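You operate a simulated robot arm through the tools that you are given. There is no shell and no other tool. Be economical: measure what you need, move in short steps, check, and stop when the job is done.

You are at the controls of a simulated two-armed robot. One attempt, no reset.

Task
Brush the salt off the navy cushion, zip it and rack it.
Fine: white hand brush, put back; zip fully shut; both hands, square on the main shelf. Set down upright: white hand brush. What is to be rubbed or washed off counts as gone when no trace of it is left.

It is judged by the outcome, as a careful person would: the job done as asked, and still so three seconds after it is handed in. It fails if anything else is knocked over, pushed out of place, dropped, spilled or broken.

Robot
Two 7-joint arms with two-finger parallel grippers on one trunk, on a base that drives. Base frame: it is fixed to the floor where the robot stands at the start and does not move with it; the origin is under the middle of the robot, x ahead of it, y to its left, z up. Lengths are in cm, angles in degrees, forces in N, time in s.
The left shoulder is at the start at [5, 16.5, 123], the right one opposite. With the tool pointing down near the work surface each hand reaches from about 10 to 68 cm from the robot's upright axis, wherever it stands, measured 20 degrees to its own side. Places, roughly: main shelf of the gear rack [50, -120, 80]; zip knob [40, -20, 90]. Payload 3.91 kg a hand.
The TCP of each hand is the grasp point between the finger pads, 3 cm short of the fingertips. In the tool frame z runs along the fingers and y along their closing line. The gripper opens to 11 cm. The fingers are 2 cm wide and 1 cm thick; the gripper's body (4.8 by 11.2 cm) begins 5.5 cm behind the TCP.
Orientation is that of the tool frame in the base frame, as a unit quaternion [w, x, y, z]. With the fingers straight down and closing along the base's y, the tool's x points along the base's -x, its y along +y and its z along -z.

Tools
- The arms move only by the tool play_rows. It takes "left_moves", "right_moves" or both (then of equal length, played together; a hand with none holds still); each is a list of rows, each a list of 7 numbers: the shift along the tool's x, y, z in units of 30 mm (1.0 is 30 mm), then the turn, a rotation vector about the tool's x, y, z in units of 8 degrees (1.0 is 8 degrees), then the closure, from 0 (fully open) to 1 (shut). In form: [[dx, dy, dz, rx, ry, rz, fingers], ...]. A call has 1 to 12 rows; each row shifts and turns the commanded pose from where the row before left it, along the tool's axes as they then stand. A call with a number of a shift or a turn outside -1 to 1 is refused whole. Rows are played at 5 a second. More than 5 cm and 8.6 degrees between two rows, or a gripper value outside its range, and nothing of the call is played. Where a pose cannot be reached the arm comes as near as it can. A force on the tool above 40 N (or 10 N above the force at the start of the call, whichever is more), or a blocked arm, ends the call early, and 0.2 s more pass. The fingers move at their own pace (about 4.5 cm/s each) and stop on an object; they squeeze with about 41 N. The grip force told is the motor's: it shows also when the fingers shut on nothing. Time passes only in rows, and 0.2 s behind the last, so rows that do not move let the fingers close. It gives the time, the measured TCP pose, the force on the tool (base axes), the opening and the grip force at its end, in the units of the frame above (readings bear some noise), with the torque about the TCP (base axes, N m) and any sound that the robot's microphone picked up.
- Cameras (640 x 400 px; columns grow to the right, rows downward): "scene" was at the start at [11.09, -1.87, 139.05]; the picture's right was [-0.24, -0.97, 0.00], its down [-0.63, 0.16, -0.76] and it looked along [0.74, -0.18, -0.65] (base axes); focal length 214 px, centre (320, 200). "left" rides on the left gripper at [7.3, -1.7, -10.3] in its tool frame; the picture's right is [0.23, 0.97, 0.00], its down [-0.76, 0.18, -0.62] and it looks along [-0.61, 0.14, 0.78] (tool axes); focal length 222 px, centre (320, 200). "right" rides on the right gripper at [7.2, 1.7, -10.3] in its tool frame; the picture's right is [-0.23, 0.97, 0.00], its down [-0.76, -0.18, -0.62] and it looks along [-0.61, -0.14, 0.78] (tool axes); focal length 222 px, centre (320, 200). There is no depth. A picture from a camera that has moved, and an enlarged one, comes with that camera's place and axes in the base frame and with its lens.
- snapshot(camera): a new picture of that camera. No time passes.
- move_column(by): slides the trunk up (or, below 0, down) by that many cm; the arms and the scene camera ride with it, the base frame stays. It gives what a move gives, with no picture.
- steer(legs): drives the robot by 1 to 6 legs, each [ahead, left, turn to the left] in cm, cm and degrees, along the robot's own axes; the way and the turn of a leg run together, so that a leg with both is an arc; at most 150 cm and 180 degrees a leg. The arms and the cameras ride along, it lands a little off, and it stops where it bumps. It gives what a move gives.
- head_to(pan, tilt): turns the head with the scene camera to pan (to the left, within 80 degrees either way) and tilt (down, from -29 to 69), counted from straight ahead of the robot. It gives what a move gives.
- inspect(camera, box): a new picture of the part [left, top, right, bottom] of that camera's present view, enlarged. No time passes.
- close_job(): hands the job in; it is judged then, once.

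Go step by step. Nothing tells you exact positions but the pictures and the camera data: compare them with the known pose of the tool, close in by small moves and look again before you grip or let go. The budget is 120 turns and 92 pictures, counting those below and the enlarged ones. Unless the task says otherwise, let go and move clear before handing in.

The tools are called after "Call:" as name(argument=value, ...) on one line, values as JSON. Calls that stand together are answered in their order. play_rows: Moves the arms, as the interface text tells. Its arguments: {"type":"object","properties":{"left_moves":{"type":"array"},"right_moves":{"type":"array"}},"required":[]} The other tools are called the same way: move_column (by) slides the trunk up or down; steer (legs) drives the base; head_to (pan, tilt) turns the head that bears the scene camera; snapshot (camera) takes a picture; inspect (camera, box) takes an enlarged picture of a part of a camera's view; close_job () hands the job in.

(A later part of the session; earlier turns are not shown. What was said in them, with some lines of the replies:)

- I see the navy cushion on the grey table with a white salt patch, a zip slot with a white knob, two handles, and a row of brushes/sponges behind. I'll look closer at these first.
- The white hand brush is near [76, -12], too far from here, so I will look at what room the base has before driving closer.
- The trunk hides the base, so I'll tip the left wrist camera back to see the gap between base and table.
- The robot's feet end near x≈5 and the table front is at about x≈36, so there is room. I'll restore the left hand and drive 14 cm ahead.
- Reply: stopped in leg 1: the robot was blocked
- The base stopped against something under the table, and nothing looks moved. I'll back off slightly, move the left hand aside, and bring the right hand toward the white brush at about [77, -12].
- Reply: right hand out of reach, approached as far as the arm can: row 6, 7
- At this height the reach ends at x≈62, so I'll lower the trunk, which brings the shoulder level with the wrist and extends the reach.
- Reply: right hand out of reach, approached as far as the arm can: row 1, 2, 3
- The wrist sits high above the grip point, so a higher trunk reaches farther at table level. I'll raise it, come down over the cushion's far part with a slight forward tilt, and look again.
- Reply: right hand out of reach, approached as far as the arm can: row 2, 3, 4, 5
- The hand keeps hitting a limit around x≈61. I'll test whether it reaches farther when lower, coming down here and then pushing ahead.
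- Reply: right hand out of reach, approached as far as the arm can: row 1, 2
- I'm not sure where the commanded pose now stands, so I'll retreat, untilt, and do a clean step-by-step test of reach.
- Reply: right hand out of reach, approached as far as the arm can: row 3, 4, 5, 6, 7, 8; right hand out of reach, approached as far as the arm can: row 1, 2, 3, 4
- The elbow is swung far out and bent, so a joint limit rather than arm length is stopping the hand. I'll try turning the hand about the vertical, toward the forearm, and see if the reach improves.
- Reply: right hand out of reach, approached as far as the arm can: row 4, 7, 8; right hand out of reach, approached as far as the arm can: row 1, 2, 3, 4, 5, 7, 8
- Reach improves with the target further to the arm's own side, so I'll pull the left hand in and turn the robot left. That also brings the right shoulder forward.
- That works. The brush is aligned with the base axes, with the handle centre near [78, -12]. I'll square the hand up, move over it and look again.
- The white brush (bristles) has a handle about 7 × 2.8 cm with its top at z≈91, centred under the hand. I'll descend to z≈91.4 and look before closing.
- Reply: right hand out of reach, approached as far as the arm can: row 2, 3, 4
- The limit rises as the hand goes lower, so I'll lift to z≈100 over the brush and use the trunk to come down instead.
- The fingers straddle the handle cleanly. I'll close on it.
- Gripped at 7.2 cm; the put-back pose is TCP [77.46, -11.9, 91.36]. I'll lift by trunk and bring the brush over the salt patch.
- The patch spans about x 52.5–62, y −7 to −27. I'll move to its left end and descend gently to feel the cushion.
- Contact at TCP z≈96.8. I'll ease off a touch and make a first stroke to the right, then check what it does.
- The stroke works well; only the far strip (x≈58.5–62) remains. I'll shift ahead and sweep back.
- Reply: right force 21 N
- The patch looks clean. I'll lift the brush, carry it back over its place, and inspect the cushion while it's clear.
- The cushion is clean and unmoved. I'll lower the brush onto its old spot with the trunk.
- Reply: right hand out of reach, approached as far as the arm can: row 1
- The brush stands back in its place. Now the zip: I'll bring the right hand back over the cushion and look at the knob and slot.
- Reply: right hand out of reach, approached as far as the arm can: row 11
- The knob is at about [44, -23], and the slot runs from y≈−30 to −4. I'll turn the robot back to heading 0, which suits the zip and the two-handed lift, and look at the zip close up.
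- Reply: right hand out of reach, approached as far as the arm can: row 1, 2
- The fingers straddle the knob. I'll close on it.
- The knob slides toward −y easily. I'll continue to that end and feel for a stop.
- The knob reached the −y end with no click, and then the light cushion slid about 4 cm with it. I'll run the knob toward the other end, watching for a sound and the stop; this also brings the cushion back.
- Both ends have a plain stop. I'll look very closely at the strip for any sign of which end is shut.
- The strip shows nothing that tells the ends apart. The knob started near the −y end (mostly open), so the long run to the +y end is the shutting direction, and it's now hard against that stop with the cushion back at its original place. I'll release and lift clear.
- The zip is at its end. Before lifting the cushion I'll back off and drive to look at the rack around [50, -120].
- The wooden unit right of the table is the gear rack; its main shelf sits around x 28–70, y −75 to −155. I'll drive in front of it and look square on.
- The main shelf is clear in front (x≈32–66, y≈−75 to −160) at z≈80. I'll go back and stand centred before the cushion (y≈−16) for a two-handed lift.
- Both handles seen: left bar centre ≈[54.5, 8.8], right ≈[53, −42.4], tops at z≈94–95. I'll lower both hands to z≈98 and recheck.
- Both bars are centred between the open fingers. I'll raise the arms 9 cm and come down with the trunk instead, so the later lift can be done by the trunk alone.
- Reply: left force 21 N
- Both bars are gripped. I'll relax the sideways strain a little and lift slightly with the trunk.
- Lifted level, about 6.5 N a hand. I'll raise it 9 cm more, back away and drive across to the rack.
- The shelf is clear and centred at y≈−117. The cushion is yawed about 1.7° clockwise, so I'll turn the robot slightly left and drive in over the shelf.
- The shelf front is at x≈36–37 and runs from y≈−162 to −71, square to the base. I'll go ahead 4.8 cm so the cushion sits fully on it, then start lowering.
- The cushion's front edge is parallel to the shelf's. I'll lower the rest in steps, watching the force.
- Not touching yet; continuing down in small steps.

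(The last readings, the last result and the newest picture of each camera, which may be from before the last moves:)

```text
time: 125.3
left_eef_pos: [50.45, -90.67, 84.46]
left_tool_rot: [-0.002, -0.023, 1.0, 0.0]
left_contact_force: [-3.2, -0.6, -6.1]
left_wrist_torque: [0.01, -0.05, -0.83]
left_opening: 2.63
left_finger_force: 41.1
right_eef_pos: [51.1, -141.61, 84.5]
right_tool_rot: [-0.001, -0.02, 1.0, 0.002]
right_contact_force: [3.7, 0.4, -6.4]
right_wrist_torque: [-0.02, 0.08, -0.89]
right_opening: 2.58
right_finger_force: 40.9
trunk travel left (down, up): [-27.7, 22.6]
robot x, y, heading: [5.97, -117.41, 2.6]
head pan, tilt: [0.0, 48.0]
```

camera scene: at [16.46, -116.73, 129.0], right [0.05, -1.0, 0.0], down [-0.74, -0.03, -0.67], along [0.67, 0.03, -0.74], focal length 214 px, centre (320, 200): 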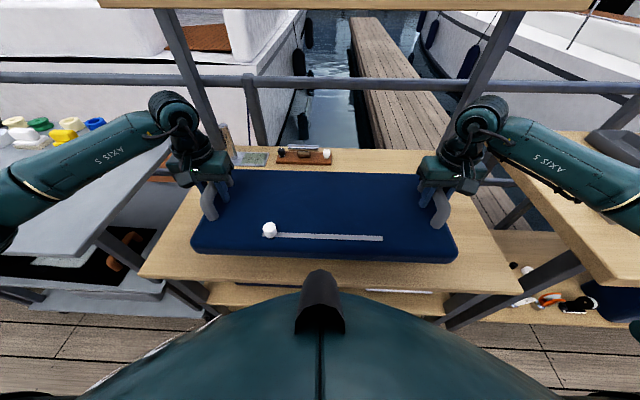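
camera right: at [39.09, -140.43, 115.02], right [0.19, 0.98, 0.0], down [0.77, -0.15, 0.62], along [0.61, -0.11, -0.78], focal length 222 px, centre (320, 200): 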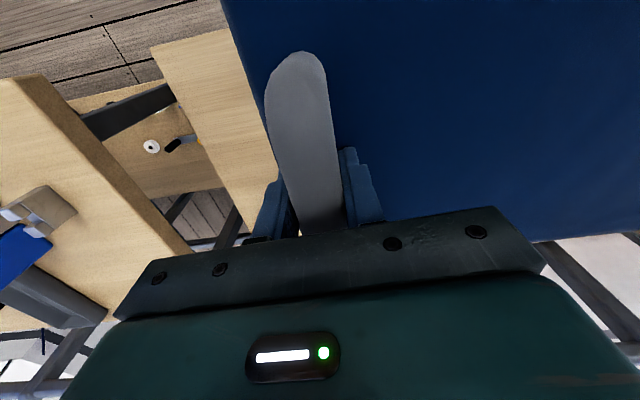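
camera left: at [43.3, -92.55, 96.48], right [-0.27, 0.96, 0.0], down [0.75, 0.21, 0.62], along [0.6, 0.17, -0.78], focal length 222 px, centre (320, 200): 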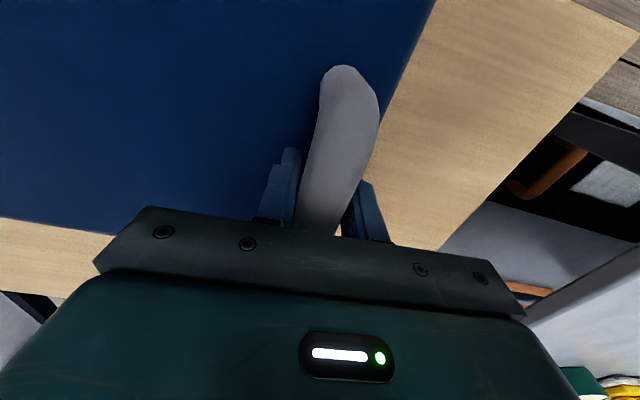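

The shelf's true height works out nearer z≈74, with its front at x≈37.5 and the small tools further back (x≈70). I'll raise a bit, move 3.5 cm deeper for a good margin, and carry on lowering.

Call:
move_column(by=2)

Call:
steer(legs=[[3.5, 0, 0]])

Call:
snapshot(camera="scene")

```text
time: 126.0
left_eef_pos: [50.37, -90.63, 86.51]
left_tool_rot: [-0.002, -0.024, 1.0, -0.002]
left_contact_force: [-3.9, -0.7, -6.6]
left_wrist_torque: [-0.02, -0.01, -0.89]
left_opening: 2.62
left_finger_force: 40.8
right_eef_pos: [51.03, -141.75, 86.65]
right_tool_rot: [-0.001, -0.021, 1.0, 0.001]
right_contact_force: [3.7, 0.0, -6.5]
right_wrist_torque: [-0.02, 0.09, -0.85]
right_opening: 2.61
right_finger_force: 40.4
trunk travel left (down, up): [-29.7, 20.6]
robot x, y, heading: [5.72, -117.19, 2.7]
head pan, tilt: [0.0, 48.0]
```

```text
time: 126.8
left_eef_pos: [53.92, -90.49, 86.39]
left_tool_rot: [-0.002, -0.024, 1.0, -0.001]
left_contact_force: [-3.7, -0.4, -6.3]
left_wrist_torque: [0.03, -0.05, -0.87]
left_opening: 2.62
left_finger_force: 40.6
right_eef_pos: [54.47, -141.48, 86.39]
right_tool_rot: [0.0, -0.02, 1.0, 0.001]
right_contact_force: [4.4, 0.1, -6.7]
right_wrist_torque: [-0.07, 0.08, -0.85]
right_opening: 2.57
right_finger_force: 41.4
trunk travel left (down, up): [-29.7, 20.6]
robot x, y, heading: [9.17, -117.33, 2.5]
head pan, tilt: [0.0, 48.0]
```

```text
14 pictures are left
camera scene: at [19.95, -116.57, 122.68], right [0.05, -1.0, 0.0], down [-0.74, -0.03, -0.67], along [0.67, 0.03, -0.74], focal length 214 px, centre (320, 200)
```

scene: 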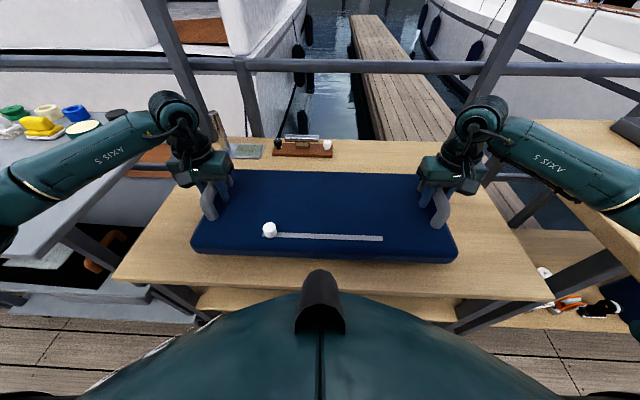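

Call:
move_column(by=-2)

Call:
move_column(by=-0.5)

Call:
move_column(by=-0.4)

Call:
move_column(by=-0.4)

```text
time: 127.5
left_eef_pos: [53.77, -90.54, 84.4]
left_tool_rot: [-0.002, -0.023, 1.0, -0.001]
left_contact_force: [-3.7, -0.6, -6.2]
left_wrist_torque: [-0.11, -0.21, -0.92]
left_opening: 2.62
left_finger_force: 41.4
right_eef_pos: [54.47, -141.49, 84.41]
right_tool_rot: [0.0, -0.019, 1.0, 0.001]
right_contact_force: [4.1, 1.0, -6.7]
right_wrist_torque: [0.0, 0.27, -0.9]
right_opening: 2.56
right_finger_force: 41.5
trunk travel left (down, up): [-27.7, 22.6]
robot x, y, heading: [9.31, -117.48, 2.6]
head pan, tilt: [0.0, 48.0]
```

```text
time: 128.1
left_eef_pos: [53.85, -90.5, 84.08]
left_tool_rot: [-0.002, -0.023, 1.0, -0.001]
left_contact_force: [-5.5, 0.1, -2.1]
left_wrist_torque: [0.01, -0.06, -1.06]
left_opening: 2.62
left_finger_force: 41.7
right_eef_pos: [54.46, -141.61, 83.98]
right_tool_rot: [-0.001, -0.019, 1.0, 0.002]
right_contact_force: [3.6, -0.5, -7.5]
right_wrist_torque: [-0.08, -0.36, -1.03]
right_opening: 2.59
right_finger_force: 40.9
trunk travel left (down, up): [-27.2, 23.1]
robot x, y, heading: [8.97, -117.06, 2.7]
head pan, tilt: [0.0, 48.0]
```

```text
time: 128.6
left_eef_pos: [53.77, -90.43, 83.97]
left_tool_rot: [0.002, -0.024, 1.0, -0.001]
left_contact_force: [-7.8, 1.3, 18.6]
left_wrist_torque: [0.14, 0.58, -0.98]
left_opening: 2.62
left_finger_force: 41.0
right_eef_pos: [54.44, -141.55, 83.87]
right_tool_rot: [0.002, -0.02, 1.0, 0.003]
right_contact_force: [9.3, -0.9, 8.0]
right_wrist_torque: [0.06, 0.6, -0.84]
right_opening: 2.6
right_finger_force: 41.1
trunk travel left (down, up): [-26.8, 23.5]
robot x, y, heading: [9.48, -117.37, 2.5]
head pan, tilt: [0.0, 48.0]
```

```text
time: 129.1
left_eef_pos: [53.85, -90.54, 83.91]
left_tool_rot: [0.006, -0.022, 1.0, -0.003]
left_contact_force: [-6.4, 1.4, 11.2]
left_wrist_torque: [-0.03, 0.12, -0.69]
left_opening: 2.61
left_finger_force: 40.9
right_eef_pos: [54.5, -141.51, 83.87]
right_tool_rot: [0.007, -0.018, 1.0, 0.004]
right_contact_force: [-2.5, -0.6, 7.2]
right_wrist_torque: [-0.12, 0.14, -0.58]
right_opening: 2.6
right_finger_force: 41.0
trunk travel left (down, up): [-26.5, 23.8]
robot x, y, heading: [8.68, -117.02, 2.5]
head pan, tilt: [0.0, 48.0]
stopped: the force on the tool passed its limit (the readings are from after the stop); the commanded pose is now the measured one
```

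The cushion rests on the shelf. I'll open both hands and rise straight up with the trunk.

Call:
play_rows(left_moves=[[0, 0, 0, 0, 0, 0, 0.6], [0, 0, 0, 0, 0, 0, 0.4], [0, 0, 0, 0, 0, 0, 0.3], [0, 0, 0, 0, 0, 0, 0.3]], right_moves=[[0, 0, 0, 0, 0, 0, 0.6], [0, 0, 0, 0, 0, 0, 0.4], [0, 0, 0, 0, 0, 0, 0.3], [0, 0, 0, 0, 0, 0, 0.3]])

Call:
move_column(by=20)

Call:
snapshot(camera="scene")

```text
time: 130.1
left_eef_pos: [53.94, -90.62, 83.7]
left_tool_rot: [0.004, -0.024, 1.0, -0.003]
left_contact_force: [0.8, -0.9, 0.0]
left_wrist_torque: [-0.03, 0.0, -0.01]
left_opening: 7.69
left_finger_force: 0.0
right_eef_pos: [54.75, -141.49, 83.71]
right_tool_rot: [0.006, -0.019, 1.0, 0.002]
right_contact_force: [0.1, 0.2, -0.1]
right_wrist_torque: [-0.01, 0.03, -0.01]
right_opening: 7.72
right_finger_force: 0.1
trunk travel left (down, up): [-26.5, 23.8]
robot x, y, heading: [8.74, -117.32, 2.5]
head pan, tilt: [0.0, 48.0]
```

```text
time: 132.3
left_eef_pos: [54.16, -90.46, 103.77]
left_tool_rot: [0.005, -0.024, 1.0, -0.002]
left_contact_force: [-0.4, 0.2, 0.0]
left_wrist_torque: [0.0, 0.02, -0.03]
left_opening: 7.68
left_finger_force: 0.0
right_eef_pos: [54.67, -141.47, 103.71]
right_tool_rot: [0.005, -0.02, 1.0, 0.002]
right_contact_force: [0.0, 0.1, 0.3]
right_wrist_torque: [0.03, -0.01, -0.03]
right_opening: 7.72
right_finger_force: 0.1
trunk travel left (down, up): [-46.5, 3.8]
robot x, y, heading: [9.03, -117.21, 2.6]
head pan, tilt: [0.0, 48.0]
```

```text
13 pictures are left
camera scene: at [19.83, -116.57, 139.51], right [0.05, -1.0, 0.0], down [-0.74, -0.03, -0.67], along [0.67, 0.03, -0.74], focal length 214 px, centre (320, 200)
```

scene: 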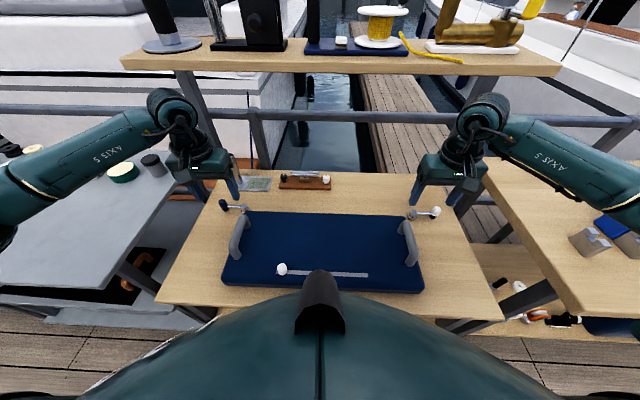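

The cushion is down. Its far corners look close to the two small items, so I'll zoom in on those and on the zip.

Call:
inspect(camera="scene", box=[200, 180, 460, 310])

Call:
snapshot(camera="left")

Call:
snapshot(camera="right")

```text
2.46 times, centred on (330, 245) of scene
camera zoom: at [19.83, -116.57, 139.51], right [0.05, -1.0, 0.0], down [-0.74, -0.03, -0.67], along [0.67, 0.03, -0.74], focal length 528 px, centre (295, 89)
```

zoom: 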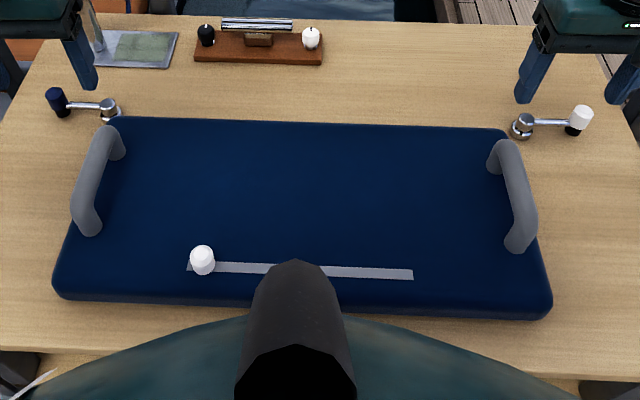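

```text
11 pictures are left
camera left: at [46.78, -92.37, 114.05], right [-0.27, 0.96, -0.01], down [0.75, 0.22, 0.63], along [0.61, 0.17, -0.78], focal length 222 px, centre (320, 200)
```

left: 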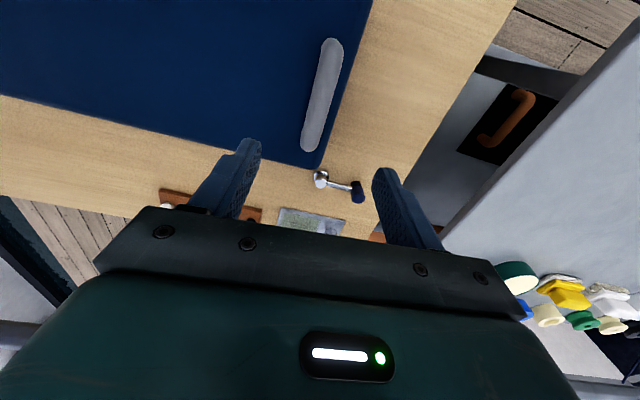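

```text
10 pictures are left
camera right: at [47.34, -140.06, 113.89], right [0.19, 0.98, 0.01], down [0.76, -0.15, 0.63], along [0.62, -0.11, -0.78], focal length 222 px, centre (320, 200)
```

right: 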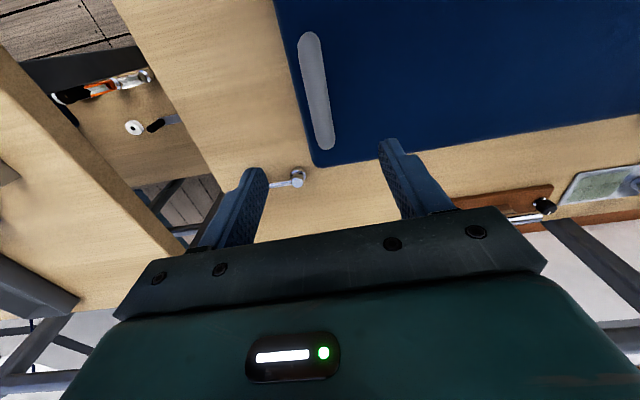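

Call:
inspect(camera="left", box=[270, 130, 398, 210])

Call:
inspect(camera="right", box=[240, 130, 368, 210])

```text
5.00 times, centred on (334, 170) of left
camera zoom: at [46.78, -92.37, 114.05], right [-0.27, 0.96, -0.01], down [0.75, 0.22, 0.63], along [0.61, 0.17, -0.78], focal length 1111 px, centre (250, 350)
```

zoom: 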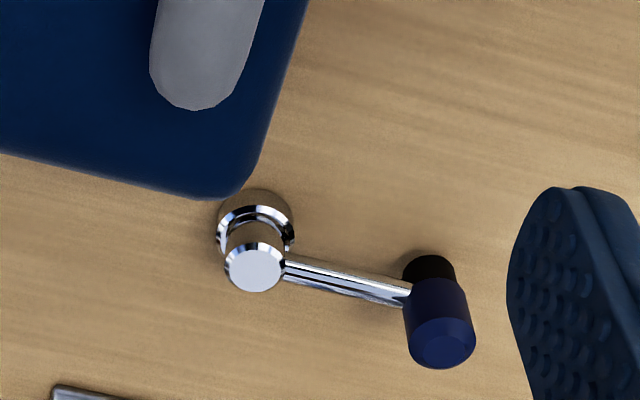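

```text
5.00 times, centred on (304, 170) of right
camera zoom: at [47.34, -140.06, 113.89], right [0.19, 0.98, 0.01], down [0.76, -0.15, 0.63], along [0.62, -0.11, -0.78], focal length 1111 px, centre (400, 350)
```

zoom: 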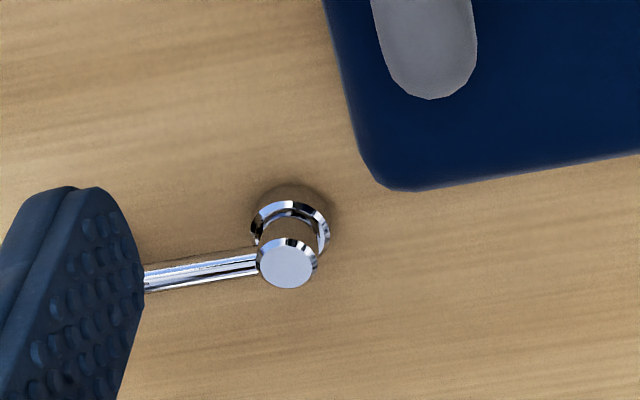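

The winch-handle posts stand clear behind the corners and the items have not moved; the cushion is square and fully on the shelf with the zip knob at its stop. I'll back away and take a last look.

Call:
steer(legs=[[-25, 0, 0]])

Call:
head_to(pan=10, tilt=42)

Call:
snapshot(camera="scene")

Call:
inspect(camera="scene", box=[220, 120, 500, 295])

```text
time: 134.1
left_eef_pos: [28.27, -91.64, 103.77]
left_tool_rot: [0.005, -0.024, 1.0, -0.002]
left_contact_force: [0.3, -0.1, 0.6]
left_wrist_torque: [-0.01, 0.02, 0.01]
left_opening: 7.68
left_finger_force: 0.0
right_eef_pos: [28.92, -142.63, 103.79]
right_tool_rot: [0.006, -0.02, 1.0, 0.002]
right_contact_force: [0.0, 0.0, 1.0]
right_wrist_torque: [0.02, 0.01, -0.02]
right_opening: 7.68
right_finger_force: 0.1
trunk travel left (down, up): [-46.5, 3.8]
robot x, y, heading: [-16.92, -118.41, 2.4]
head pan, tilt: [0.0, 48.0]
```

```text
time: 134.8
left_eef_pos: [28.48, -91.73, 103.77]
left_tool_rot: [0.004, -0.024, 1.0, -0.002]
left_contact_force: [0.8, 1.1, 0.6]
left_wrist_torque: [0.03, -0.01, 0.0]
left_opening: 7.72
left_finger_force: 0.0
right_eef_pos: [29.08, -142.7, 103.59]
right_tool_rot: [0.006, -0.02, 1.0, 0.003]
right_contact_force: [0.0, -0.5, -0.4]
right_wrist_torque: [0.02, 0.03, -0.03]
right_opening: 7.72
right_finger_force: 0.1
trunk travel left (down, up): [-46.5, 3.8]
robot x, y, heading: [-16.3, -118.17, 2.6]
head pan, tilt: [10.0, 42.0]
```

```text
7 pictures are left
camera scene: at [-5.53, -116.29, 140.36], right [0.22, -0.98, 0.0], down [-0.65, -0.15, -0.74], along [0.73, 0.16, -0.67], focal length 214 px, centre (320, 200)
```

scene: 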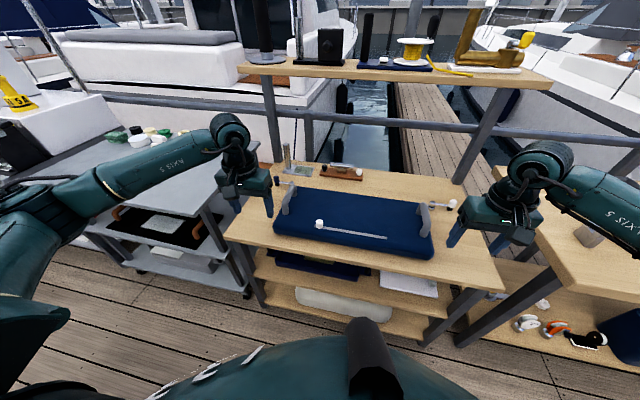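

```text
2.29 times, centred on (360, 208) of scene
camera zoom: at [-5.53, -116.29, 140.36], right [0.22, -0.98, 0.0], down [-0.65, -0.15, -0.74], along [0.73, 0.16, -0.67], focal length 490 px, centre (229, 183)
```

zoom: 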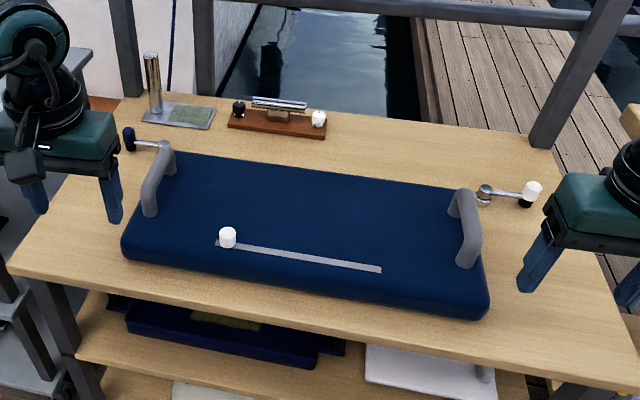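

The cushion lies square on the main shelf, clean and zipped to its stop. The brush is back upright and both hands are clear, so I'm handing in.

Call:
close_job()

```text
The job is handed in.
```

I handed the job in, but the zip direction is a guess. I ran the knob hard against the left-hand stop, the longer way from where it started, because nothing on the zip shows which end is shut.

- **Cushion:** the salt is off with no trace visible, and it was carried with both hands and sits square on the rack's main shelf. Feeling out the zip slid it about 4 cm on the table and back.
- **Brush:** the white hand brush is upright in its place.
- **Rack:** the cushion's far-left corner is very close to a winch handle on the shelf. The handle does not appear to have moved.
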